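You operate a simulated robot arm through the tools that you are given. There is no shell and no other tool.

The job below is to be done with a simulated robot arm. You get a single attempt, and the scene is never put back.

## Task
Dry both side plates with the cream tea towel, then use the white one as the yellow mug's saucer.
Fine: stand the tall yellow mug on it once both are dry; lay the towel back where it was. Set down upright: tall yellow mug.

Only the result counts: the job must be done as asked and must still hold three seconds after the hand-in. Knocking over, shifting, dropping, spilling or breaking anything else fails it. Flat cloth is picked up by pressing the open fingertips on it (5 to 10 N) and closing them slowly along it; thin cloth reads only 2 to 8 mm in the jaws.

## Robot
A 7-joint arm with a two-finger parallel gripper, fixed in place. Base frame: the origin is on the floor under the middle of its stand, x ahead of it, y to its left, z up. Readings come in cm, degrees, newtons and seconds.
It reaches about 124.7 cm from its shoulder. Its first joint turns from -132.0 to 132.0 degrees. Payload 3.91 kg.
Tool frame: the origin (TCP) lies between the finger pads and is the grasp point; the fingertips stand 3 cm ahead of it; z points along the fingers, y is the line along which they close. The gripper opens to 11 cm. The fingers are 2 cm wide and 1 cm thick; the gripper's body (4.8 by 11.2 cm) begins 5.5 cm behind the TCP.
Orientation is told as [roll, pitch, yaw] about the base's x, y, z axes, in that order, counted from this pose: with the fingers straight down and closing along the base's y, the tool's x points along the base's -x, its y along +y and its z along -z.

## Interface
- The arm moves only by the tool drive_tool. Its argument "deltas" is a list of rows, each an object of numbers (a shift or turn left out is 0, a gripper value left out holds the last): "dx", "dy", "dz": the shift along the tool's x, y, z in cm; "wx", "wy", "wz": the turn, a rotation vector about the tool's x, y, z in degrees; "fingers": the opening, from 0 (shut) to 1 (fully open). In form: [{"dx": .., "dy": .., "dz": .., "wx": .., "wy": .., "wz": .., "fingers": ..}, ...]. A call has 1 to 20 rows; each row shifts and turns the commanded pose from where the row before left it, along the tool's axes as they then stand. Each row takes 0.2 s and may step no farther than 5 cm and 8.6 degrees from the row before; otherwise, or with a gripper value out of range, the whole call is refused. Where a pose cannot be reached the arm comes as near as it can. A force on the tool above 40 N (or 10 N above the force at the start of the call, whichever is more), or a blocked arm, ends the call early, and 0.2 s more pass. Each finger travels about 10.8 cm/s and halts on what it meets, pressing with about 42 N; the grip force reading is that of the motor and also rises with nothing between the fingers. The clock runs only during rows and for 0.2 s after the last one: add rows that do not move to give the fingers time. The reply holds the time, the measured pose of the TCP, the force on the tool along the base axes, the opening and the grip force, in the units named above and with some noise, with the torque about the TCP (base axes, N m) and any sound that the robot's microphone picked up.
- Cameras (640 x 400 px; columns grow to the right, rows downward): "scene" is fixed at [39.9, -64.95, 163.92]; the picture's right is [0.85, -0.53, 0.00], its down [-0.35, -0.55, -0.76] and it looks along [0.40, 0.64, -0.65] (base axes); focal length 366 px, centre (320, 200). "wrist" rides on the gripper at [7.2, 1.7, -10.3] in the tool frame; the picture's right is [-0.23, 0.97, 0.00], its down [-0.76, -0.18, -0.62] and it looks along [-0.61, -0.14, 0.78] (tool axes); focal length 222 px, centre (320, 200). There is no depth. A picture from a camera that has moved, and an enlarged one, comes with that camera's place and axes in the base frame and with its lens.
- get_image(camera): a new picture of that camera. It takes no simulated time.
- zoom(camera, box): a new picture of the part [left, top, right, bottom] of that camera's present view, enlarged. It takes no simulated time.
- hand_in(): hands the job in; it is judged then, once.

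Nothing tells you positions but the pictures and the camera data. Unless the task says otherwise, let go and move clear before handing in.

The tools are called after "Emit:" as name(argument=value, ...) on one line, values as JSON. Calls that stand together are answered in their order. drive_tool: Moves the arm, as the interface text tells. Its arguments: {"type":"object","properties":{"deltas":{"type":"array","items":{"type":"object","properties":{"dx":{"type":"number"},"dy":{"type":"number"},"dz":{"type":"number"},"wx":{"type":"number"},"wy":{"type":"number"},"wz":{"type":"number"},"fingers":{"type":"number"}}}}},"required":["deltas"]} The other tools are called the same way: get_image (camera) takes a picture; zoom (camera, box) takes an enlarged picture of a part of a camera's view; hand_in () hands the job in.

At the start:

```text
time_s: 0.0
tcp_pos: [61.92, -0.44, 121.07]
tcp_rot: [-0.1, 0.0, 0.0]
ft_force: [-1.3, 0.4, 0.0]
moment: [0.01, 0.02, -0.03]
grip_width: 11.02
finger_force: 0.1
```

scene: 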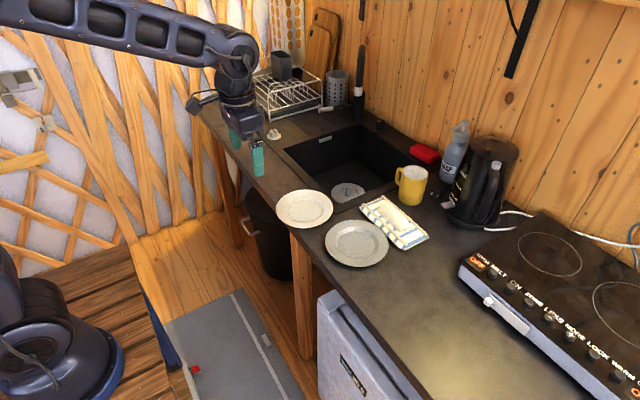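
wrist: 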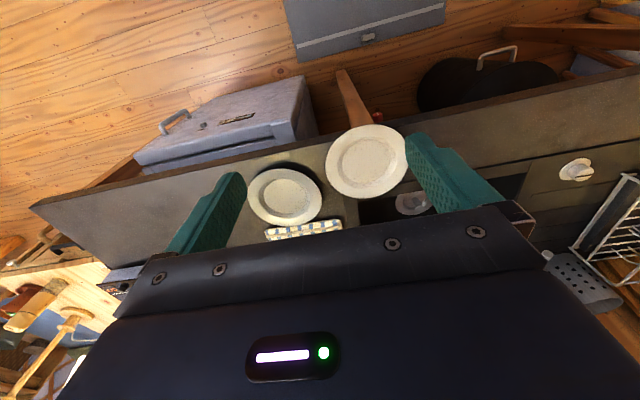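

I see two plates at the front edge of the counter, a folded cream towel between the plates and the yellow mug, and the sink to the left. I'll look closer before moving anything.

Emit:
zoom(camera="scene", box=[260, 150, 460, 275])

Emit:
zoom(camera="scene", box=[180, 30, 420, 180])

Emit:
zoom(camera="wrist", box=[220, 110, 440, 248])

```text
3.20 times, centred on (360, 212) of scene
camera zoom: at [39.9, -64.95, 163.92], right [0.85, -0.53, 0.0], down [-0.35, -0.55, -0.76], along [0.4, 0.64, -0.65], focal length 1170 px, centre (192, 160)
```

zoom: 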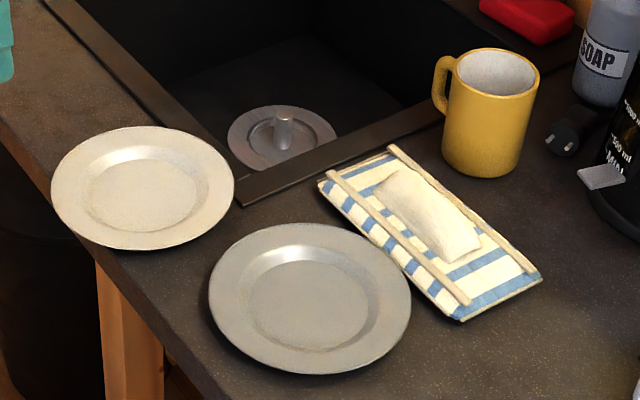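

```text
2.67 times, centred on (300, 105) of scene
camera zoom: at [39.9, -64.95, 163.92], right [0.85, -0.53, 0.0], down [-0.35, -0.55, -0.76], along [0.4, 0.64, -0.65], focal length 975 px, centre (373, 453)
```

zoom: 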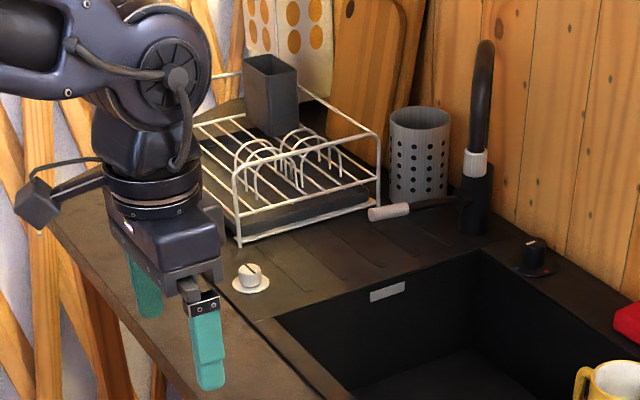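

```text
2.90 times, centred on (330, 179) of wrist
camera zoom: at [54.82, 0.99, 131.45], right [0.23, 0.97, 0.0], down [0.76, -0.18, 0.62], along [0.61, -0.14, -0.78], focal length 644 px, centre (291, 261)
```

zoom: 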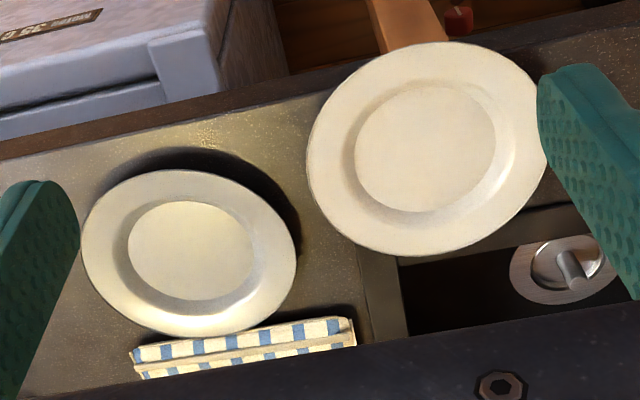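

The white plate works out near (78.5, 5.5), the grey one near (83.5, -13.7), the mug near (109, -7) and the towel spans about x 93-102, y -22 to -2, all at z≈90. I'll zoom further to understand the towel's folding and the wet spots.

Emit:
zoom(camera="scene", box=[350, 190, 440, 255])

Emit:
zoom(camera="scene", box=[270, 180, 340, 235])

Emit:
zoom(camera="scene", box=[320, 210, 395, 275])

Emit:
zoom(camera="scene", box=[385, 150, 445, 215])

```text
6.15 times, centred on (395, 222) of scene
camera zoom: at [39.9, -64.95, 163.92], right [0.85, -0.53, 0.0], down [-0.35, -0.55, -0.76], along [0.4, 0.64, -0.65], focal length 2250 px, centre (-142, 62)
```

zoom: 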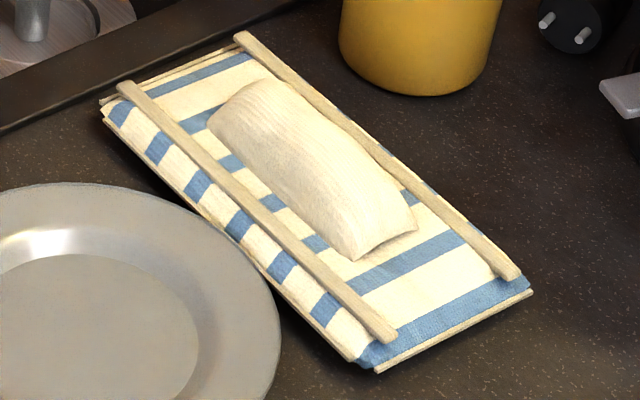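

```text
7.27 times, centred on (305, 208) of scene
camera zoom: at [39.9, -64.95, 163.92], right [0.85, -0.53, 0.0], down [-0.35, -0.55, -0.76], along [0.4, 0.64, -0.65], focal length 2659 px, centre (429, 146)
```

zoom: 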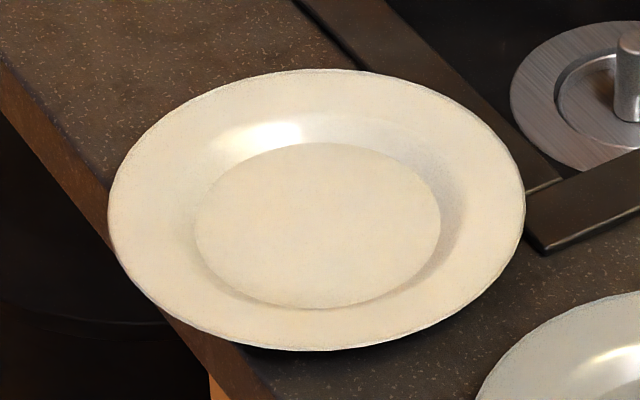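

```text
6.15 times, centred on (358, 242) of scene
camera zoom: at [39.9, -64.95, 163.92], right [0.85, -0.53, 0.0], down [-0.35, -0.55, -0.76], along [0.4, 0.64, -0.65], focal length 2250 px, centre (89, -62)
```

zoom: 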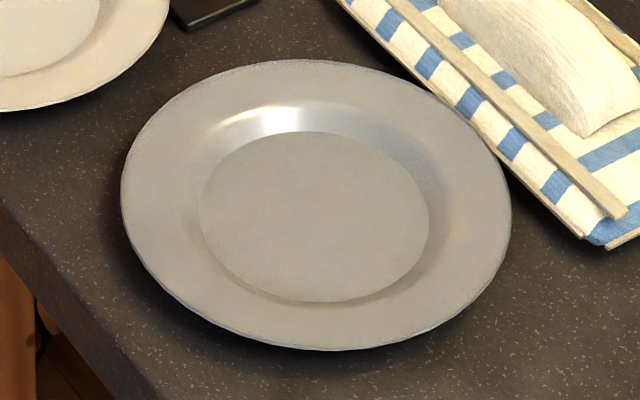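

```text
6.15 times, centred on (415, 182) of scene
camera zoom: at [39.9, -64.95, 163.92], right [0.85, -0.53, 0.0], down [-0.35, -0.55, -0.76], along [0.4, 0.64, -0.65], focal length 2250 px, centre (-265, 308)
```

zoom: 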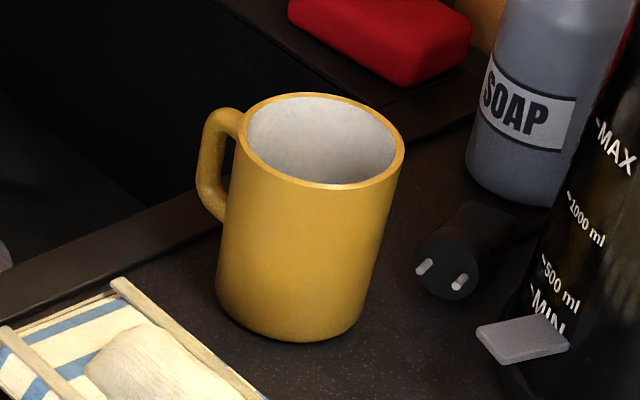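

The towel seems to be a folded cloth with a raised cream ridge down the middle. I'll bring the wrist camera over the area to see it, the plates and the mug closer.

Emit:
drive_tool(deltas=[{"dx": -3, "dy": -1.3, "dz": 1.5, "fingers": 1}, {"dx": -3, "dy": -1.3, "dz": 1.5}, {"dx": -3, "dy": -1.3, "dz": 1.5}, {"dx": -3, "dy": -1.3, "dz": 1.5}, {"dx": -3, "dy": -1.3, "dz": 1.5}, {"dx": -3, "dy": -1.3, "dz": 1.5}, {}])

Emit:
get_image(camera="wrist")

Emit:
get_image(camera="scene")

```text
time_s: 1.6
tcp_pos: [79.94, -8.2, 112.14]
tcp_rot: [-0.1, 0.1, 0.0]
ft_force: [0.4, -0.3, -0.3]
moment: [0.05, 0.01, 0.0]
grip_width: 11.01
finger_force: 0.0
```

```text
taken
camera wrist: at [72.77, -6.85, 122.51], right [0.23, 0.97, 0.0], down [0.76, -0.18, 0.62], along [0.61, -0.14, -0.78], focal length 222 px, centre (320, 200)
```

wrist: 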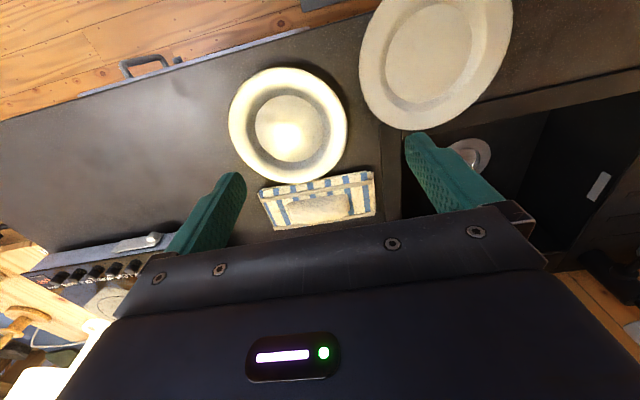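

```text
taken
```

scene: 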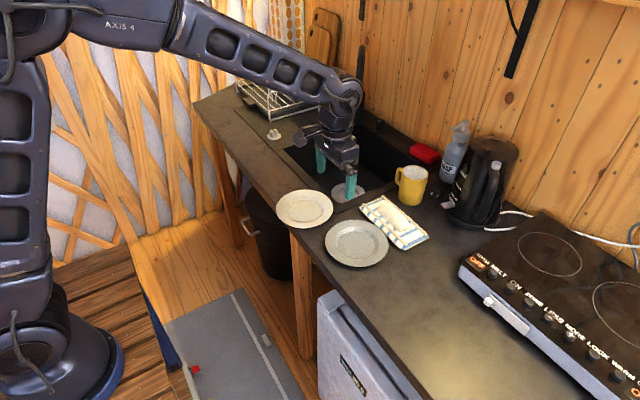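

Emit:
zoom(camera="wrist", box=[220, 50, 400, 240])

Emit:
zoom(camera="wrist", box=[250, 160, 390, 240])

Emit:
zoom(camera="wrist", box=[340, 0, 530, 140])

```text
2.11 times, centred on (310, 145) of wrist
camera zoom: at [72.77, -6.85, 122.51], right [0.23, 0.97, 0.0], down [0.76, -0.18, 0.62], along [0.61, -0.14, -0.78], focal length 468 px, centre (341, 316)
```

zoom: 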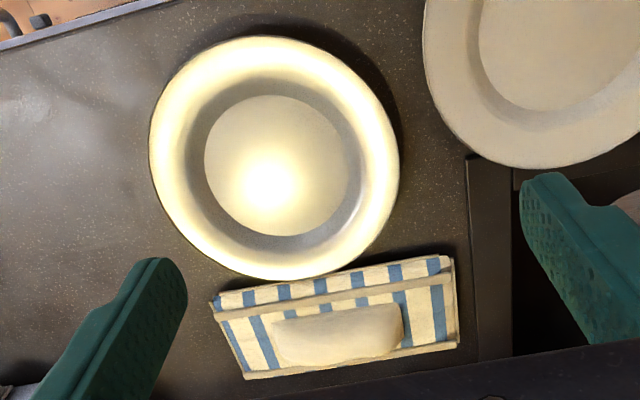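

```text
4.57 times, centred on (320, 200) of wrist
camera zoom: at [72.77, -6.85, 122.51], right [0.23, 0.97, 0.0], down [0.76, -0.18, 0.62], along [0.61, -0.14, -0.78], focal length 1015 px, centre (320, 200)
```

zoom: 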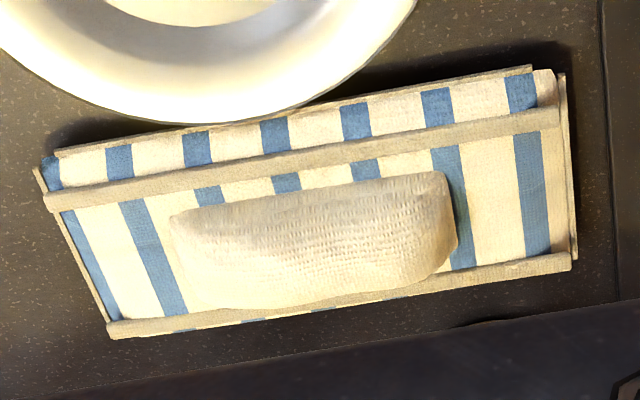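

```text
2.86 times, centred on (435, 70) of wrist
camera zoom: at [72.77, -6.85, 122.51], right [0.23, 0.97, 0.0], down [0.76, -0.18, 0.62], along [0.61, -0.14, -0.78], focal length 635 px, centre (-9, 571)
```

zoom: 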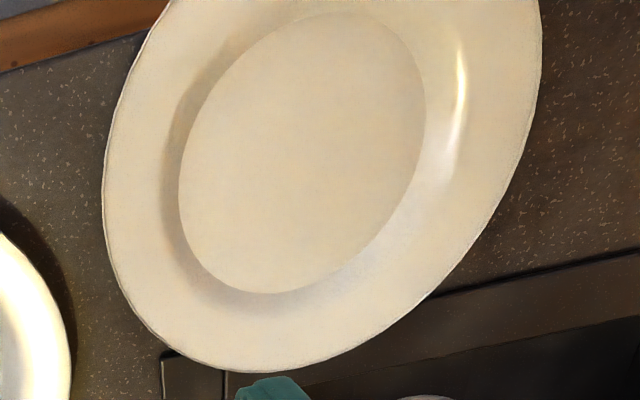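

Both plates look glossy (wet). The towel's cream ridge is centred at about (97.7, -12.8) and runs along y. I'll turn the gripper 90° so it closes across that ridge, then move above it and look again.

Emit:
drive_tool(deltas=[{"wz": -7.5}, {"wz": -7.5}, {"wz": -7.5}, {"wz": -7.5}, {"wz": -7.5}, {"wz": -7.5}, {"wz": -7.5}, {"wz": -7.5}, {"wz": -7.5}, {"wz": -7.5}, {"wz": -7.5}, {"wz": -7.5}, {}])

Emit:
get_image(camera="wrist")

Emit:
get_image(camera="scene")

```text
time_s: 4.4
tcp_pos: [79.95, -8.26, 112.16]
tcp_rot: [0.0, -0.1, 90.1]
ft_force: [0.7, -0.1, 0.0]
moment: [0.01, -0.01, 0.02]
grip_width: 10.99
finger_force: 0.1
```

```text
taken
camera wrist: at [78.38, -15.77, 122.45], right [-0.97, 0.23, 0.0], down [0.18, 0.76, 0.62], along [0.14, 0.61, -0.78], focal length 222 px, centre (320, 200)
```

wrist: 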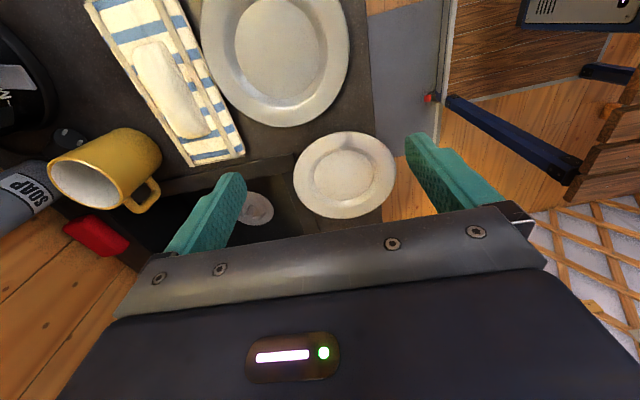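

```text
taken
```

scene: 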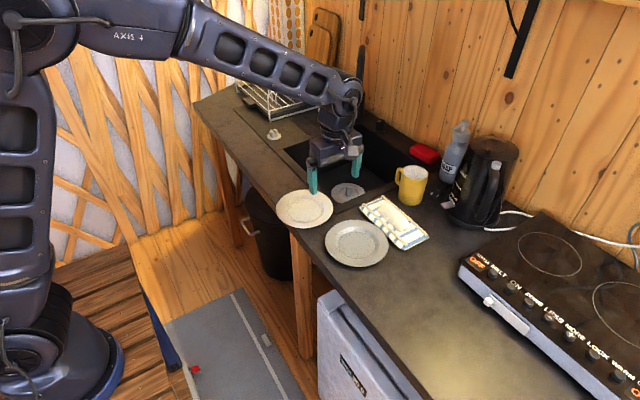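

Emit:
zoom(camera="wrist", box=[40, 0, 260, 220])

Emit:
zoom(camera="wrist", box=[190, 0, 410, 225])

```text
1.82 times, centred on (150, 110) of wrist
camera zoom: at [78.38, -15.77, 122.45], right [-0.97, 0.23, 0.0], down [0.18, 0.76, 0.62], along [0.14, 0.61, -0.78], focal length 404 px, centre (629, 364)
```

zoom: 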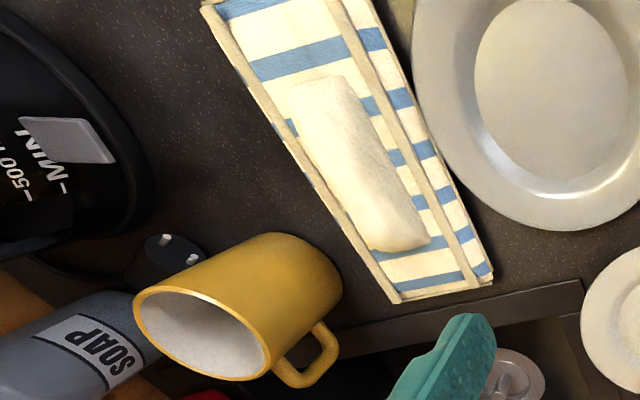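

```text
1.78 times, centred on (300, 112) of wrist
camera zoom: at [78.38, -15.77, 122.45], right [-0.97, 0.23, 0.0], down [0.18, 0.76, 0.62], along [0.14, 0.61, -0.78], focal length 395 px, centre (356, 356)
```

zoom: 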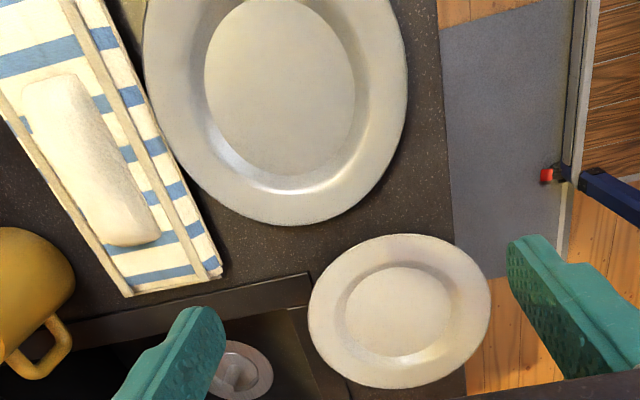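

The near-edge plate reads as the white one and the other as grey. Next I move the gripper above the towel ridge at about z = 104.

Emit:
drive_tool(deltas=[{"dx": 0.92, "dy": -3.55, "dz": 1.0}, {"dx": 0.92, "dy": -3.55, "dz": 1.0}, {"dx": 0.92, "dy": -3.55, "dz": 1.0}, {"dx": 0.92, "dy": -3.55, "dz": 1.0}, {"dx": 0.92, "dy": -3.55, "dz": 1.0, "fingers": 0.6}, {}])

Emit:
get_image(camera="wrist")

Emit:
zoom(camera="scene", box=[300, 120, 460, 260])

```text
time_s: 5.8
tcp_pos: [98.06, -13.01, 107.02]
tcp_rot: [0.0, -0.1, 90.0]
ft_force: [-0.1, 0.5, 0.0]
moment: [-0.02, -0.01, 0.0]
grip_width: 6.59
finger_force: 0.1
```

```text
taken
camera wrist: at [96.47, -20.43, 117.31], right [-0.97, 0.23, 0.0], down [0.18, 0.76, 0.62], along [0.14, 0.61, -0.78], focal length 222 px, centre (320, 200)
```

wrist: 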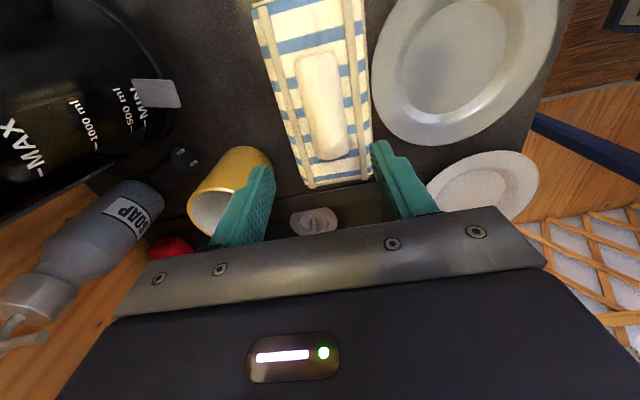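

```text
2.86 times, centred on (380, 190) of scene
camera zoom: at [39.9, -64.95, 163.92], right [0.85, -0.53, 0.0], down [-0.35, -0.55, -0.76], along [0.4, 0.64, -0.65], focal length 1045 px, centre (149, 229)
```

zoom: 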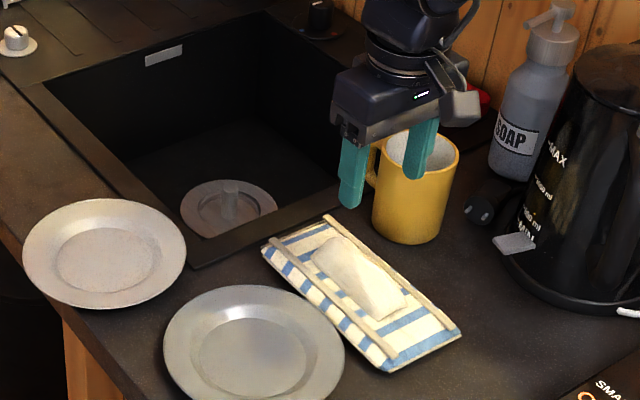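

Emit:
zoom(camera="wrist", box=[230, 0, 400, 200])

Emit:
zoom(camera="scene", box=[350, 190, 430, 255])

```text
2.00 times, centred on (315, 100) of wrist
camera zoom: at [96.47, -20.43, 117.31], right [-0.97, 0.23, 0.0], down [0.18, 0.76, 0.62], along [0.14, 0.61, -0.78], focal length 444 px, centre (330, 400)
```

zoom: 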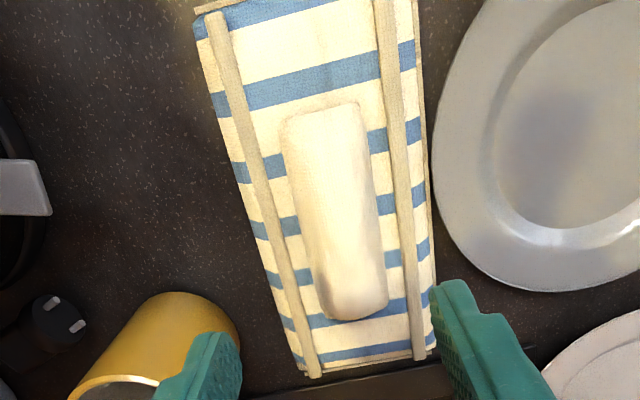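

```text
6.15 times, centred on (390, 222) of scene
camera zoom: at [39.9, -64.95, 163.92], right [0.85, -0.53, 0.0], down [-0.35, -0.55, -0.76], along [0.4, 0.64, -0.65], focal length 2250 px, centre (-111, 62)
```

zoom: 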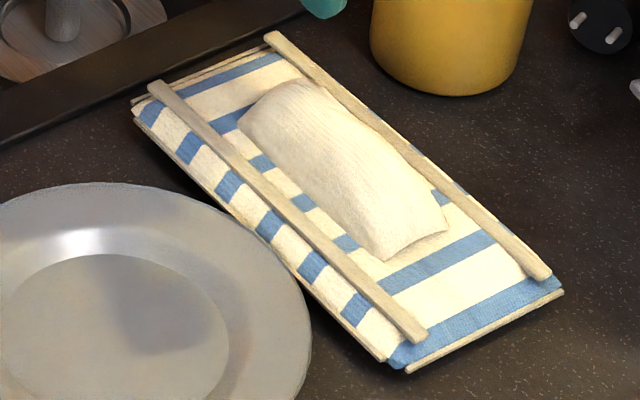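

The ridge spans about x 95.5–99.5, y −18 to −7.5, with side rails at x≈93.8 and 101.7. I'll narrow the jaws to fit around the ridge and descend partway to re-check alignment.

Emit:
drive_tool(deltas=[{"dz": 3, "fingers": 0.5}, {"dz": 3}, {}])

Emit:
get_image(camera="wrist")

Emit:
zoom(camera="scene", box=[340, 150, 440, 255])

```text
time_s: 6.6
tcp_pos: [98.05, -13.01, 100.9]
tcp_rot: [0.0, 0.0, 90.0]
ft_force: [-0.6, 0.6, 0.3]
moment: [-0.01, -0.01, -0.02]
grip_width: 5.52
finger_force: 0.0
```

```text
taken
camera wrist: at [96.45, -20.35, 111.37], right [-0.97, 0.23, 0.0], down [0.18, 0.76, 0.62], along [0.14, 0.61, -0.78], focal length 222 px, centre (320, 200)
```

wrist: 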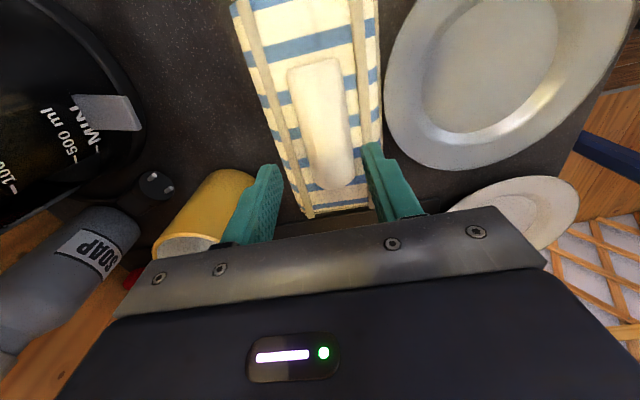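

```text
3.81 times, centred on (390, 202) of scene
camera zoom: at [39.9, -64.95, 163.92], right [0.85, -0.53, 0.0], down [-0.35, -0.55, -0.76], along [0.4, 0.64, -0.65], focal length 1393 px, centre (53, 190)
```

zoom: 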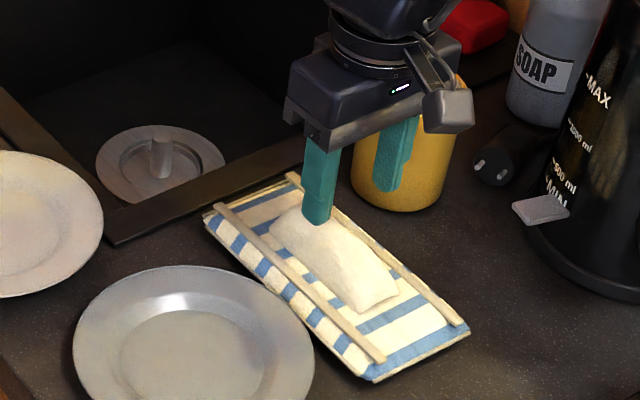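

Alignment is off by about 0.5 cm in x; I correct that, set the opening to 5 cm, and descend to just above the towel surface.

Emit:
drive_tool(deltas=[{"dy": 0.5, "dz": 1.5, "fingers": 0.455}, {"dz": 1.5}, {"dz": 1.5}, {}])

Emit:
get_image(camera="wrist")

Emit:
zoom(camera="scene", box=[350, 170, 440, 255])

```text
time_s: 7.6
tcp_pos: [97.45, -12.88, 96.61]
tcp_rot: [0.0, -0.1, 90.0]
ft_force: [0.6, -0.7, 0.0]
moment: [0.02, 0.03, 0.02]
grip_width: 5.02
finger_force: 0.0
```

```text
taken
camera wrist: at [95.76, -20.37, 106.87], right [-0.97, 0.23, 0.0], down [0.18, 0.76, 0.62], along [0.14, 0.61, -0.78], focal length 222 px, centre (320, 200)
```

wrist: 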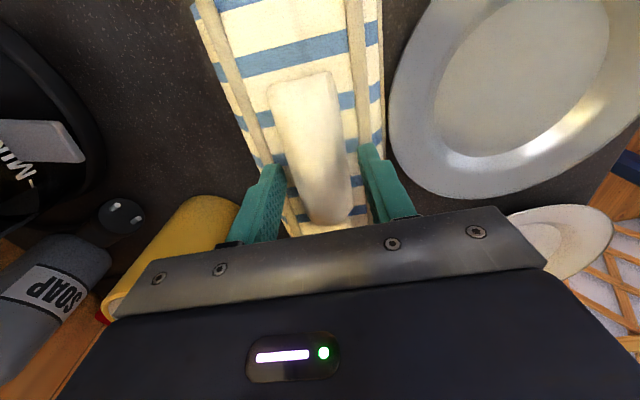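

```text
4.71 times, centred on (395, 212) of scene
camera zoom: at [39.9, -64.95, 163.92], right [0.85, -0.53, 0.0], down [-0.35, -0.55, -0.76], along [0.4, 0.64, -0.65], focal length 1720 px, centre (-33, 141)
```

zoom: 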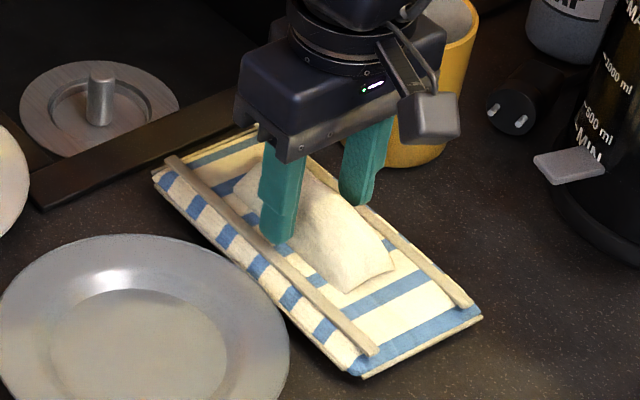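

The fingers straddle the ridge well. I lower in small steps until the fingertips press the towel at 5–10 N.

Emit:
drive_tool(deltas=[{"dz": 0.6}, {"dz": 0.6}, {"dz": 0.4}, {}])

```text
time_s: 8.5
tcp_pos: [97.39, -12.86, 95.53]
tcp_rot: [-0.3, 0.0, 90.0]
ft_force: [-3.8, -1.5, 13.2]
moment: [-0.04, 0.5, 0.02]
grip_width: 5.15
finger_force: 1.1
stopped in row 4: the force on the tool passed its limit at 42 N (the readings are from after the stop); the commanded pose is now the measured one
```

Contact came earlier than expected, mostly on the low-x finger, which is perhaps on the rail. I'll back off slightly and look.

Emit:
drive_tool(deltas=[{"dz": -0.4}, {}])

Emit:
zoom(camera="scene", box=[365, 185, 425, 245])

Emit:
zoom(camera="wrist", box=[210, 60, 430, 240])

```text
time_s: 9.1
tcp_pos: [97.37, -13.04, 95.78]
tcp_rot: [-0.3, 0.0, 90.0]
ft_force: [-0.3, 0.1, 0.7]
moment: [0.02, 0.02, 0.0]
grip_width: 5.01
finger_force: 0.1
```

```text
6.67 times, centred on (395, 215) of scene
camera zoom: at [39.9, -64.95, 163.92], right [0.85, -0.53, 0.0], down [-0.35, -0.55, -0.76], along [0.4, 0.64, -0.65], focal length 2437 px, centre (-180, 100)
```

zoom: 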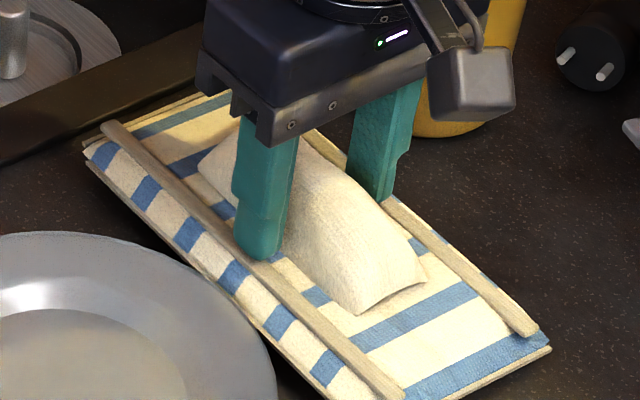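

```text
2.22 times, centred on (320, 150) of wrist
camera zoom: at [95.76, -20.4, 106.12], right [-0.97, 0.23, 0.0], down [0.17, 0.76, 0.62], along [0.15, 0.61, -0.78], focal length 494 px, centre (320, 311)
```

zoom: 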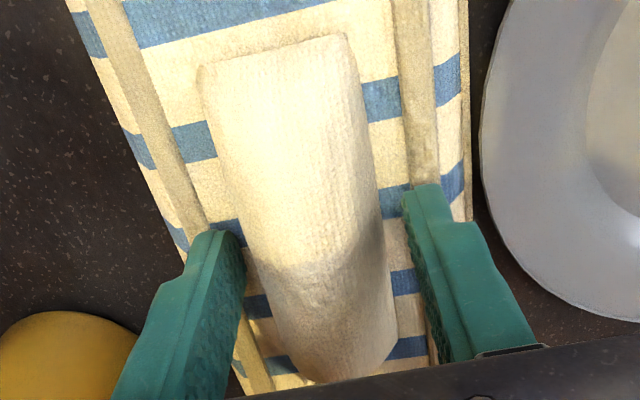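

Both fingertips are sitting over the rails; the ridge-to-rail gap is about 1 cm. I'll narrow the jaws to about 4.3 cm, centre at x≈97.8, and go down along the ridge's sides.

Emit:
drive_tool(deltas=[{"dy": -0.4, "dz": -0.3, "fingers": 0.4}, {}, {"dz": 0.3}, {"dz": 0.2}, {}])

Emit:
zoom(camera="wrist", box=[210, 60, 430, 240])

```text
time_s: 10.3
tcp_pos: [97.83, -12.94, 95.38]
tcp_rot: [-0.3, 0.0, 90.0]
ft_force: [0.4, 0.5, -0.7]
moment: [0.03, 0.0, 0.01]
grip_width: 4.38
finger_force: 0.1
```

```text
2.22 times, centred on (320, 150) of wrist
camera zoom: at [96.13, -20.37, 105.87], right [-0.97, 0.23, 0.0], down [0.17, 0.76, 0.62], along [0.15, 0.61, -0.78], focal length 494 px, centre (320, 311)
```

zoom: 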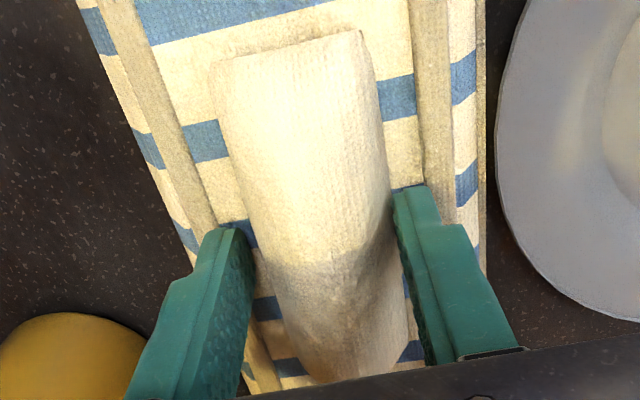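

Emit:
drive_tool(deltas=[{"dz": 0.2}, {"dz": 0.15}, {}])

```text
time_s: 11.1
tcp_pos: [97.8, -12.88, 95.55]
tcp_rot: [-0.5, 0.0, 90.0]
ft_force: [1.4, -0.1, 34.5]
moment: [-0.03, 0.77, 0.04]
grip_width: 4.45
finger_force: 0.4
```

The low-x finger presses firmly at tip height 92.5. I'll ease the pressure to roughly 5–10 N before closing slowly on the ridge.

Emit:
drive_tool(deltas=[{"dz": -0.2}, {}])

```text
time_s: 11.7
tcp_pos: [97.86, -12.99, 95.44]
tcp_rot: [-0.4, -0.1, 90.0]
ft_force: [3.5, -0.3, 29.2]
moment: [0.02, 0.39, 0.0]
grip_width: 4.45
finger_force: 0.2
```

Emit:
drive_tool(deltas=[{"dz": -0.15}, {}])

```text
time_s: 12.3
tcp_pos: [97.74, -12.84, 95.47]
tcp_rot: [-0.2, 0.1, 90.0]
ft_force: [5.4, -0.3, 13.6]
moment: [-0.01, 0.07, 0.02]
grip_width: 4.4
finger_force: 0.1
```

Emit:
drive_tool(deltas=[{"dz": -0.06, "fingers": 0.38}, {"fingers": 0.36}, {"fingers": 0.34}, {}])

Emit:
zoom(camera="wrist", box=[210, 60, 430, 240])

Emit:
zoom(camera="scene", box=[360, 185, 425, 250])

```text
time_s: 13.3
tcp_pos: [97.86, -13.03, 95.65]
tcp_rot: [-0.2, 0.0, 89.9]
ft_force: [-0.6, 0.2, 0.3]
moment: [0.03, -0.02, -0.02]
grip_width: 3.76
finger_force: 0.1
```

```text
2.22 times, centred on (320, 150) of wrist
camera zoom: at [96.13, -20.35, 105.97], right [-0.97, 0.23, 0.0], down [0.17, 0.76, 0.62], along [0.14, 0.61, -0.78], focal length 494 px, centre (320, 311)
```

zoom: 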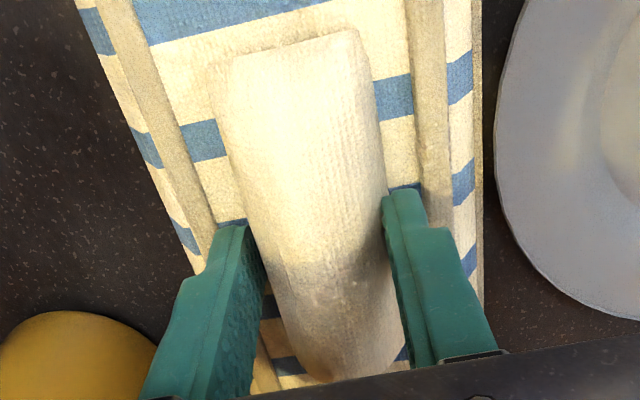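

```text
6.15 times, centred on (392, 218) of scene
camera zoom: at [39.9, -64.95, 163.92], right [0.85, -0.53, 0.0], down [-0.35, -0.55, -0.76], along [0.4, 0.64, -0.65], focal length 2250 px, centre (-126, 92)
```

zoom: 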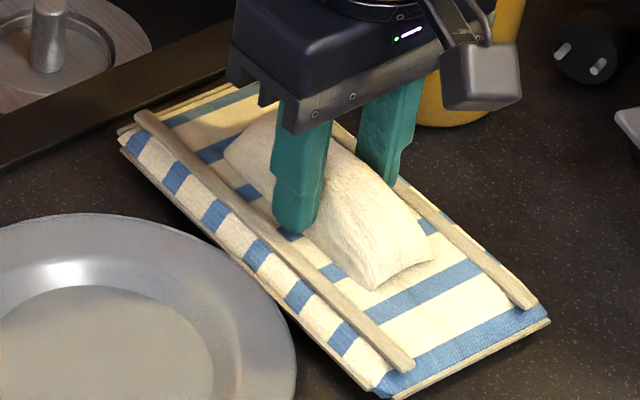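

The tips are now inside the rails on either side of the ridge. I press down slightly again and close slowly.

Emit:
drive_tool(deltas=[{"dz": 0.06, "fingers": 0.32}, {"fingers": 0.3}, {"fingers": 0.28}, {"fingers": 0.26}, {"fingers": 0.24}, {}])

Emit:
zoom(camera="wrist", box=[210, 60, 430, 240])

```text
time_s: 14.7
tcp_pos: [97.83, -12.95, 95.64]
tcp_rot: [-0.3, 0.0, 90.0]
ft_force: [-0.3, -0.5, -0.2]
moment: [-0.01, 0.05, -0.04]
grip_width: 2.63
finger_force: 0.1
```

```text
2.22 times, centred on (320, 150) of wrist
camera zoom: at [96.2, -20.36, 105.92], right [-0.97, 0.23, 0.0], down [0.17, 0.76, 0.62], along [0.15, 0.61, -0.78], focal length 494 px, centre (320, 311)
```

zoom: 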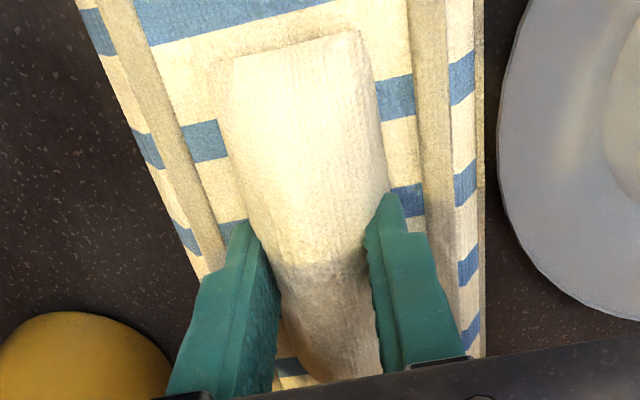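

Emit:
drive_tool(deltas=[{"dz": 0.05, "fingers": 0.22}, {"fingers": 0.2}, {"fingers": 0.18}, {"fingers": 0.16}, {"fingers": 0.14}, {}])

Emit:
zoom(camera="wrist", box=[210, 60, 430, 240])

Emit:
zoom(camera="scene", box=[360, 185, 425, 250])

```text
time_s: 16.1
tcp_pos: [97.85, -12.99, 95.59]
tcp_rot: [-0.2, 0.0, 90.0]
ft_force: [-0.2, 1.6, 7.3]
moment: [0.05, 0.24, -0.3]
grip_width: 2.32
finger_force: 42.2
```

```text
2.22 times, centred on (320, 150) of wrist
camera zoom: at [96.16, -20.37, 105.88], right [-0.97, 0.23, -0.01], down [0.17, 0.76, 0.62], along [0.15, 0.61, -0.78], focal length 494 px, centre (320, 311)
```

zoom: 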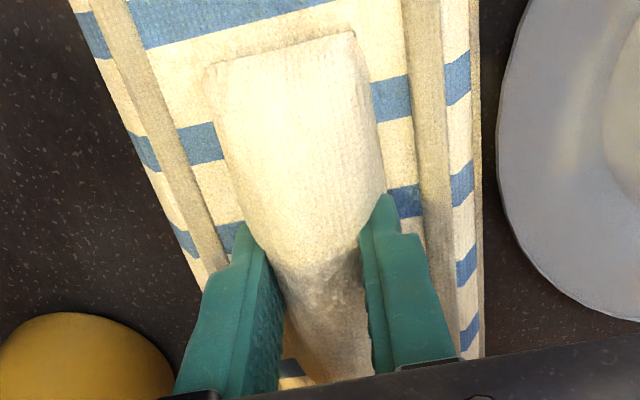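

```text
6.15 times, centred on (392, 218) of scene
camera zoom: at [39.9, -64.95, 163.92], right [0.85, -0.53, 0.0], down [-0.35, -0.55, -0.76], along [0.4, 0.64, -0.65], focal length 2250 px, centre (-126, 92)
```

zoom: 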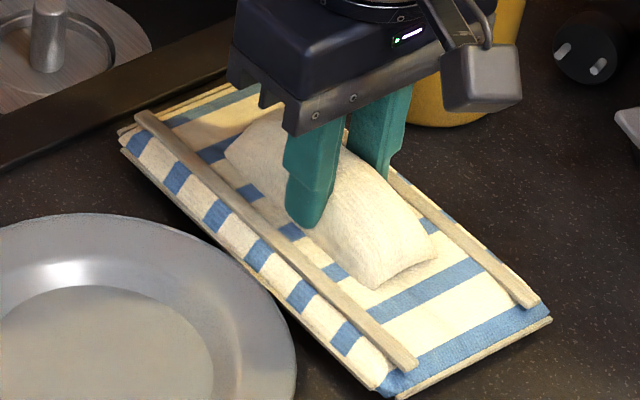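

The jaws now hold something solid at 2.3 cm with full grip force. I'll take a position reference of the towel, then lift a little and check it comes along.

Emit:
zoom(camera="scene", box=[350, 190, 430, 255])

Emit:
drive_tool(deltas=[{"fingers": 0.05}, {"dz": -0.5}, {"dz": -0.5}, {"dz": -1}, {}])

Emit:
zoom(camera="scene", box=[330, 170, 450, 260])

Emit:
get_image(camera="wrist")

```text
6.15 times, centred on (390, 222) of scene
camera zoom: at [39.9, -64.95, 163.92], right [0.85, -0.53, 0.0], down [-0.35, -0.55, -0.76], along [0.4, 0.64, -0.65], focal length 2250 px, centre (-111, 62)
```

zoom: 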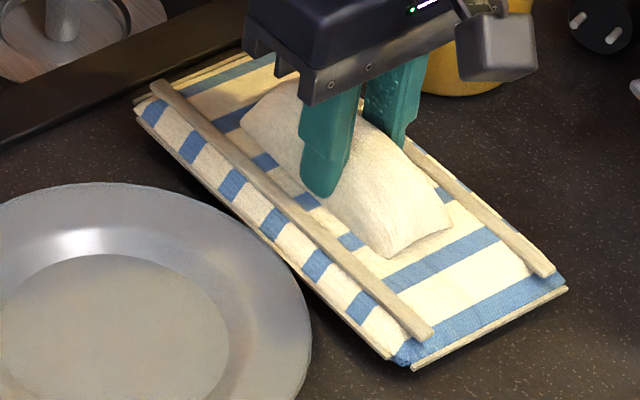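

```text
time_s: 17.3
tcp_pos: [97.86, -12.95, 97.47]
tcp_rot: [-0.4, 0.0, 90.1]
ft_force: [0.0, 0.7, -1.3]
moment: [0.01, 0.01, 0.02]
grip_width: 2.3
finger_force: 42.0
```

```text
4.44 times, centred on (390, 215) of scene
camera zoom: at [39.9, -64.95, 163.92], right [0.85, -0.53, 0.0], down [-0.35, -0.55, -0.76], along [0.4, 0.64, -0.65], focal length 1625 px, centre (9, 133)
```

zoom: 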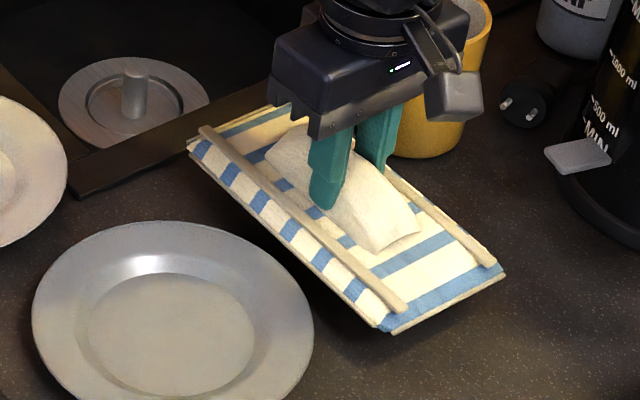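

```text
taken
camera wrist: at [96.14, -20.39, 107.78], right [-0.97, 0.23, 0.0], down [0.17, 0.76, 0.62], along [0.15, 0.61, -0.78], focal length 222 px, centre (320, 200)
```

wrist: 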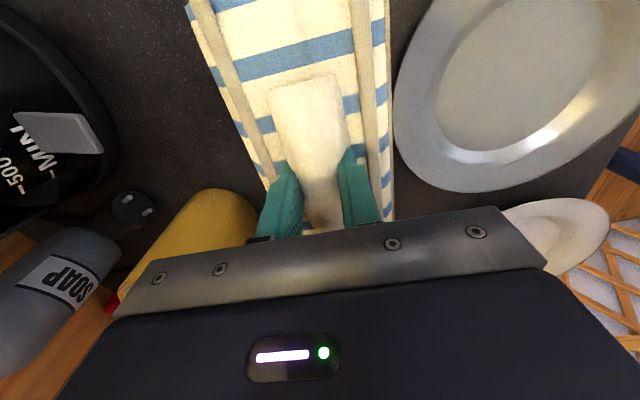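

The whole towel lifts as one piece, hanging level in the jaws (it shifted roughly 2 mm in x during the grasp). Next I raise it and carry it over the grey plate.

Emit:
drive_tool(deltas=[{"dz": -2}, {"dz": -2}, {"dy": 2.4, "dx": 0.2}, {"dy": 3, "dx": 0.2}, {"dy": 3, "dx": 0.2}, {"dy": 3, "dx": 0.2}, {"dy": 3, "dx": 0.2}, {}])

Emit:
zoom(camera="scene", box=[260, 150, 460, 275])

Emit:
get_image(camera="wrist")

```text
time_s: 19.1
tcp_pos: [83.47, -14.01, 101.45]
tcp_rot: [-0.3, 0.0, 90.0]
ft_force: [0.0, 0.5, -1.2]
moment: [0.01, 0.05, -0.04]
grip_width: 2.32
finger_force: 41.8
```

```text
3.20 times, centred on (360, 212) of scene
camera zoom: at [39.9, -64.95, 163.92], right [0.85, -0.53, 0.0], down [-0.35, -0.55, -0.76], along [0.4, 0.64, -0.65], focal length 1170 px, centre (192, 160)
```

zoom: 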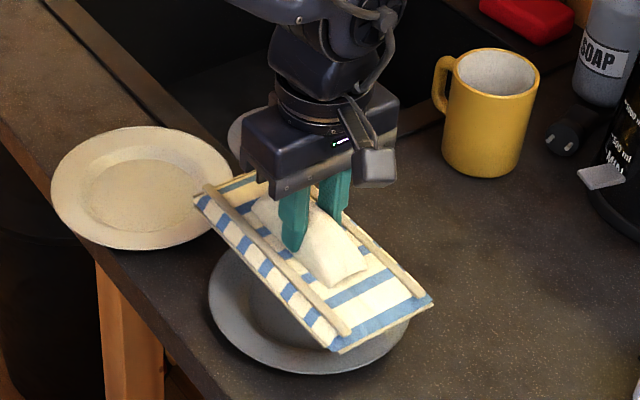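

```text
taken
camera wrist: at [81.76, -21.32, 111.82], right [-0.97, 0.23, 0.0], down [0.17, 0.76, 0.62], along [0.15, 0.61, -0.78], focal length 222 px, centre (320, 200)
```

wrist: 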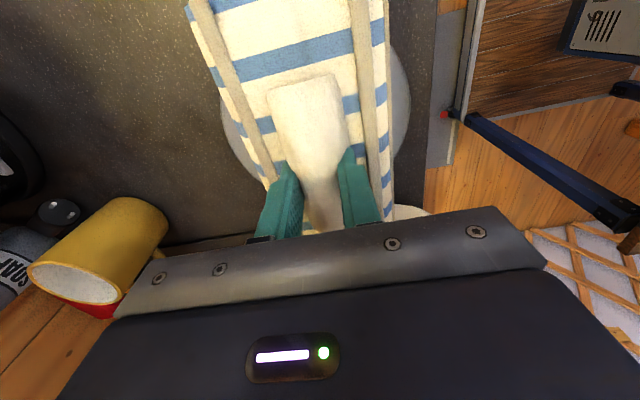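

The towel is centred over the grey plate. I'll shift it slightly away from the white plate and lower it gently until light contact.

Emit:
drive_tool(deltas=[{"dx": 0.8, "dz": 1.5}, {"dz": 1.2}, {"dz": 0.4}, {"dz": 0.3}, {}])

```text
time_s: 20.3
tcp_pos: [83.42, -14.72, 97.92]
tcp_rot: [-0.2, 0.0, 90.0]
ft_force: [1.0, -0.4, -0.4]
moment: [-0.02, 0.0, -0.01]
grip_width: 2.33
finger_force: 41.8
```

Emit:
drive_tool(deltas=[{"dz": 0.15}, {"dz": 0.15}, {"dz": 0.1}, {}])

Emit:
zoom(camera="scene", box=[300, 190, 420, 275])

```text
time_s: 21.3
tcp_pos: [83.4, -14.71, 97.71]
tcp_rot: [-0.3, 0.1, 90.0]
ft_force: [-0.3, 0.3, 0.1]
moment: [0.03, -0.01, 0.0]
grip_width: 2.29
finger_force: 42.0
```

```text
4.71 times, centred on (360, 232) of scene
camera zoom: at [39.9, -64.95, 163.92], right [0.85, -0.53, 0.0], down [-0.35, -0.55, -0.76], along [0.4, 0.64, -0.65], focal length 1720 px, centre (132, 47)
```

zoom: 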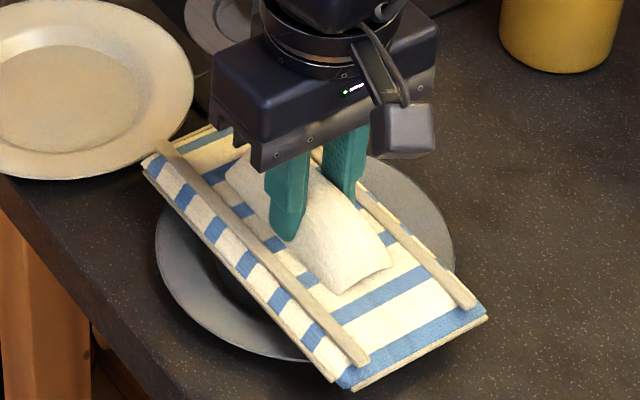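

Emit:
drive_tool(deltas=[{"dz": 0.1}, {"dz": 0.1}, {}])

```text
time_s: 22.1
tcp_pos: [83.43, -14.75, 97.43]
tcp_rot: [-0.3, 0.0, 90.0]
ft_force: [0.3, -0.1, -1.5]
moment: [0.03, -0.01, 0.01]
grip_width: 2.33
finger_force: 41.9
```

Emit:
drive_tool(deltas=[{"dz": 0.1}, {"dz": 0.1}, {}])

```text
time_s: 22.9
tcp_pos: [83.38, -14.83, 97.19]
tcp_rot: [-0.3, 0.0, 90.0]
ft_force: [0.2, -0.9, -0.2]
moment: [0.0, 0.03, 0.01]
grip_width: 2.33
finger_force: 42.3
```

Emit:
drive_tool(deltas=[{"dz": 0.1}, {"dz": 0.1}, {}])

Emit:
zoom(camera="scene", box=[300, 190, 420, 275])

```text
time_s: 23.7
tcp_pos: [83.45, -14.83, 97.2]
tcp_rot: [-0.5, 0.0, 89.9]
ft_force: [-1.8, -1.7, 29.0]
moment: [-0.05, 0.22, 0.06]
grip_width: 2.34
finger_force: 41.9
```

```text
4.71 times, centred on (360, 232) of scene
camera zoom: at [39.9, -64.95, 163.92], right [0.85, -0.53, 0.0], down [-0.35, -0.55, -0.76], along [0.4, 0.64, -0.65], focal length 1720 px, centre (132, 47)
```

zoom: 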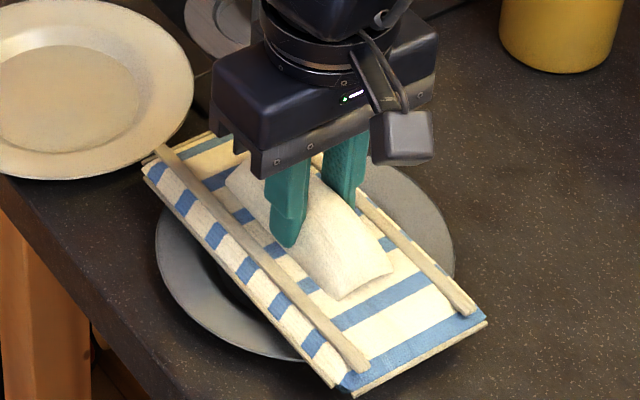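

Contact with the grey plate's rim at TCP z≈97.15. The contact is stiff, so I ease off to a few newtons before wiping.

Emit:
drive_tool(deltas=[{"dz": -0.1}, {}])

```text
time_s: 24.3
tcp_pos: [83.52, -14.69, 97.22]
tcp_rot: [-0.4, 0.0, 90.0]
ft_force: [5.3, -2.5, 25.4]
moment: [-0.21, 0.0, -0.01]
grip_width: 2.32
finger_force: 41.9
```

Emit:
drive_tool(deltas=[{"dz": -0.1}, {}])

```text
time_s: 24.9
tcp_pos: [83.42, -14.8, 97.15]
tcp_rot: [-0.3, 0.0, 90.0]
ft_force: [5.7, -0.6, 15.2]
moment: [-0.16, -0.01, -0.03]
grip_width: 2.33
finger_force: 41.7
```

Emit:
drive_tool(deltas=[{"dz": -0.06}, {}])

```text
time_s: 25.5
tcp_pos: [83.36, -14.64, 97.26]
tcp_rot: [-0.3, -0.1, 90.0]
ft_force: [0.2, -0.8, 4.9]
moment: [0.02, 0.18, 0.0]
grip_width: 2.29
finger_force: 41.8
```

About 5–6 N of contact. Now a slow trial wipe toward −x, watching lateral forces.

Emit:
drive_tool(deltas=[{"dy": 0.7}, {"dy": 0.7}, {"dy": 0.7}, {}])

Emit:
zoom(camera="scene", box=[260, 150, 460, 275])

```text
time_s: 26.5
tcp_pos: [81.17, -14.8, 97.39]
tcp_rot: [-0.4, -0.1, 90.0]
ft_force: [0.4, 0.8, -1.0]
moment: [0.0, -0.01, -0.01]
grip_width: 2.32
finger_force: 42.0
```

```text
3.20 times, centred on (360, 212) of scene
camera zoom: at [39.9, -64.95, 163.92], right [0.85, -0.53, 0.0], down [-0.35, -0.55, -0.76], along [0.4, 0.64, -0.65], focal length 1170 px, centre (192, 160)
```

zoom: 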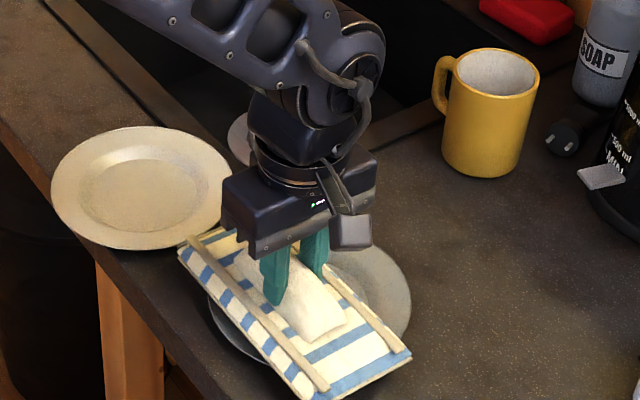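

Emit:
drive_tool(deltas=[{"dz": 0.1}, {}])

```text
time_s: 27.1
tcp_pos: [81.31, -14.61, 97.16]
tcp_rot: [-0.3, 0.0, 90.0]
ft_force: [-1.5, -1.5, 3.1]
moment: [0.03, 0.3, 0.03]
grip_width: 2.31
finger_force: 42.0
```

Emit:
drive_tool(deltas=[{"dy": 0.7, "dz": 0.02}, {"dy": 0.7, "dz": 0.02}, {"dy": 0.7, "dz": 0.02}, {"dy": 0.7, "dz": 0.02}, {"dy": 0.7}])

```text
time_s: 28.3
tcp_pos: [77.68, -14.78, 97.14]
tcp_rot: [-0.3, 0.0, 90.0]
ft_force: [5.6, 1.4, 16.5]
moment: [0.13, -0.53, 0.01]
grip_width: 2.31
finger_force: 42.0
```

Emit:
drive_tool(deltas=[{"dy": -0.8}, {"dy": -0.8}, {"dy": -0.8}, {"dy": -0.8}, {"dy": -0.8}, {"dy": -0.8}, {}])

Emit:
get_image(camera="scene")

```text
time_s: 29.9
tcp_pos: [82.55, -14.74, 97.24]
tcp_rot: [-0.2, 0.0, 90.0]
ft_force: [-10.0, 0.1, 22.3]
moment: [-0.14, 0.43, 0.02]
grip_width: 2.33
finger_force: 41.8
```

```text
taken
```

scene: 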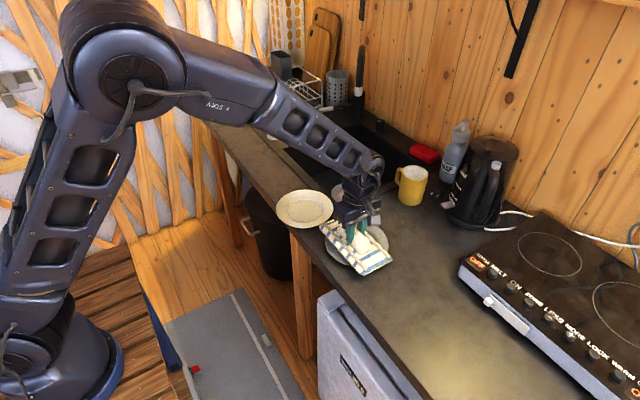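

Emit:
drive_tool(deltas=[{"dy": -0.8, "dz": -0.05}, {"dy": -0.8}, {"dy": -0.8}, {"dy": -0.8}, {"dy": -0.8}, {"dy": -0.8}, {"dy": -0.8}, {}])

Emit:
zoom(camera="scene", box=[260, 150, 460, 275])

```text
time_s: 31.7
tcp_pos: [88.36, -14.8, 97.1]
tcp_rot: [-0.3, 0.0, 90.0]
ft_force: [-7.6, -0.2, 16.4]
moment: [0.19, 0.58, 0.04]
grip_width: 2.34
finger_force: 42.4
```

```text
3.20 times, centred on (360, 212) of scene
camera zoom: at [39.9, -64.95, 163.92], right [0.85, -0.53, 0.0], down [-0.35, -0.55, -0.76], along [0.4, 0.64, -0.65], focal length 1170 px, centre (192, 160)
```

zoom: 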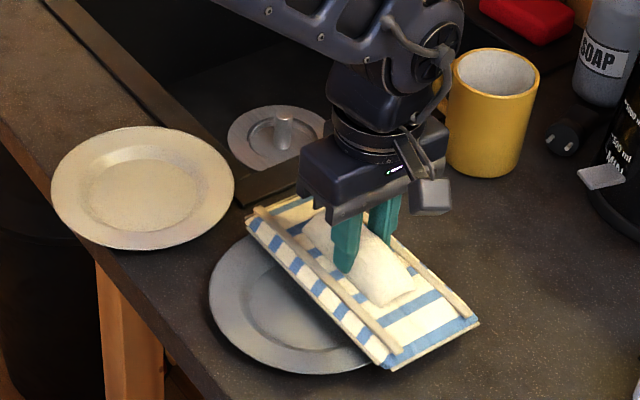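

The plate did not move. I'll check how the wiped part of the plate looks now.

Emit:
zoom(camera="scene", box=[320, 210, 395, 275])

Emit:
get_image(camera="wrist")

```text
6.15 times, centred on (358, 242) of scene
camera zoom: at [39.9, -64.95, 163.92], right [0.85, -0.53, 0.0], down [-0.35, -0.55, -0.76], along [0.4, 0.64, -0.65], focal length 2250 px, centre (89, -62)
```

zoom: 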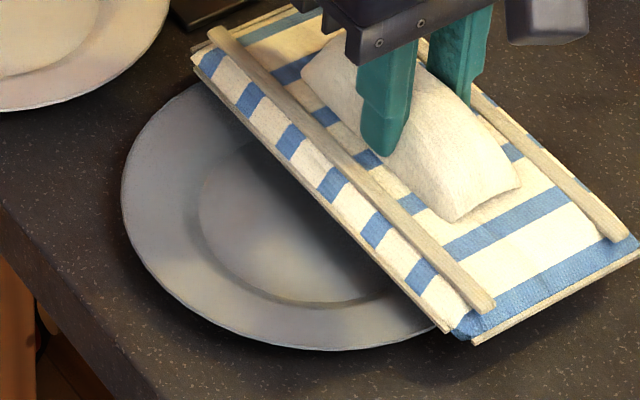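

```text
taken
camera wrist: at [86.59, -22.21, 107.52], right [-0.97, 0.23, -0.01], down [0.17, 0.76, 0.62], along [0.15, 0.61, -0.78], focal length 222 px, centre (320, 200)
```

wrist: 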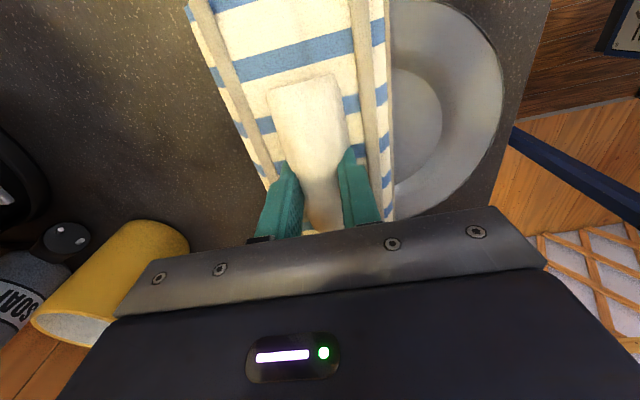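

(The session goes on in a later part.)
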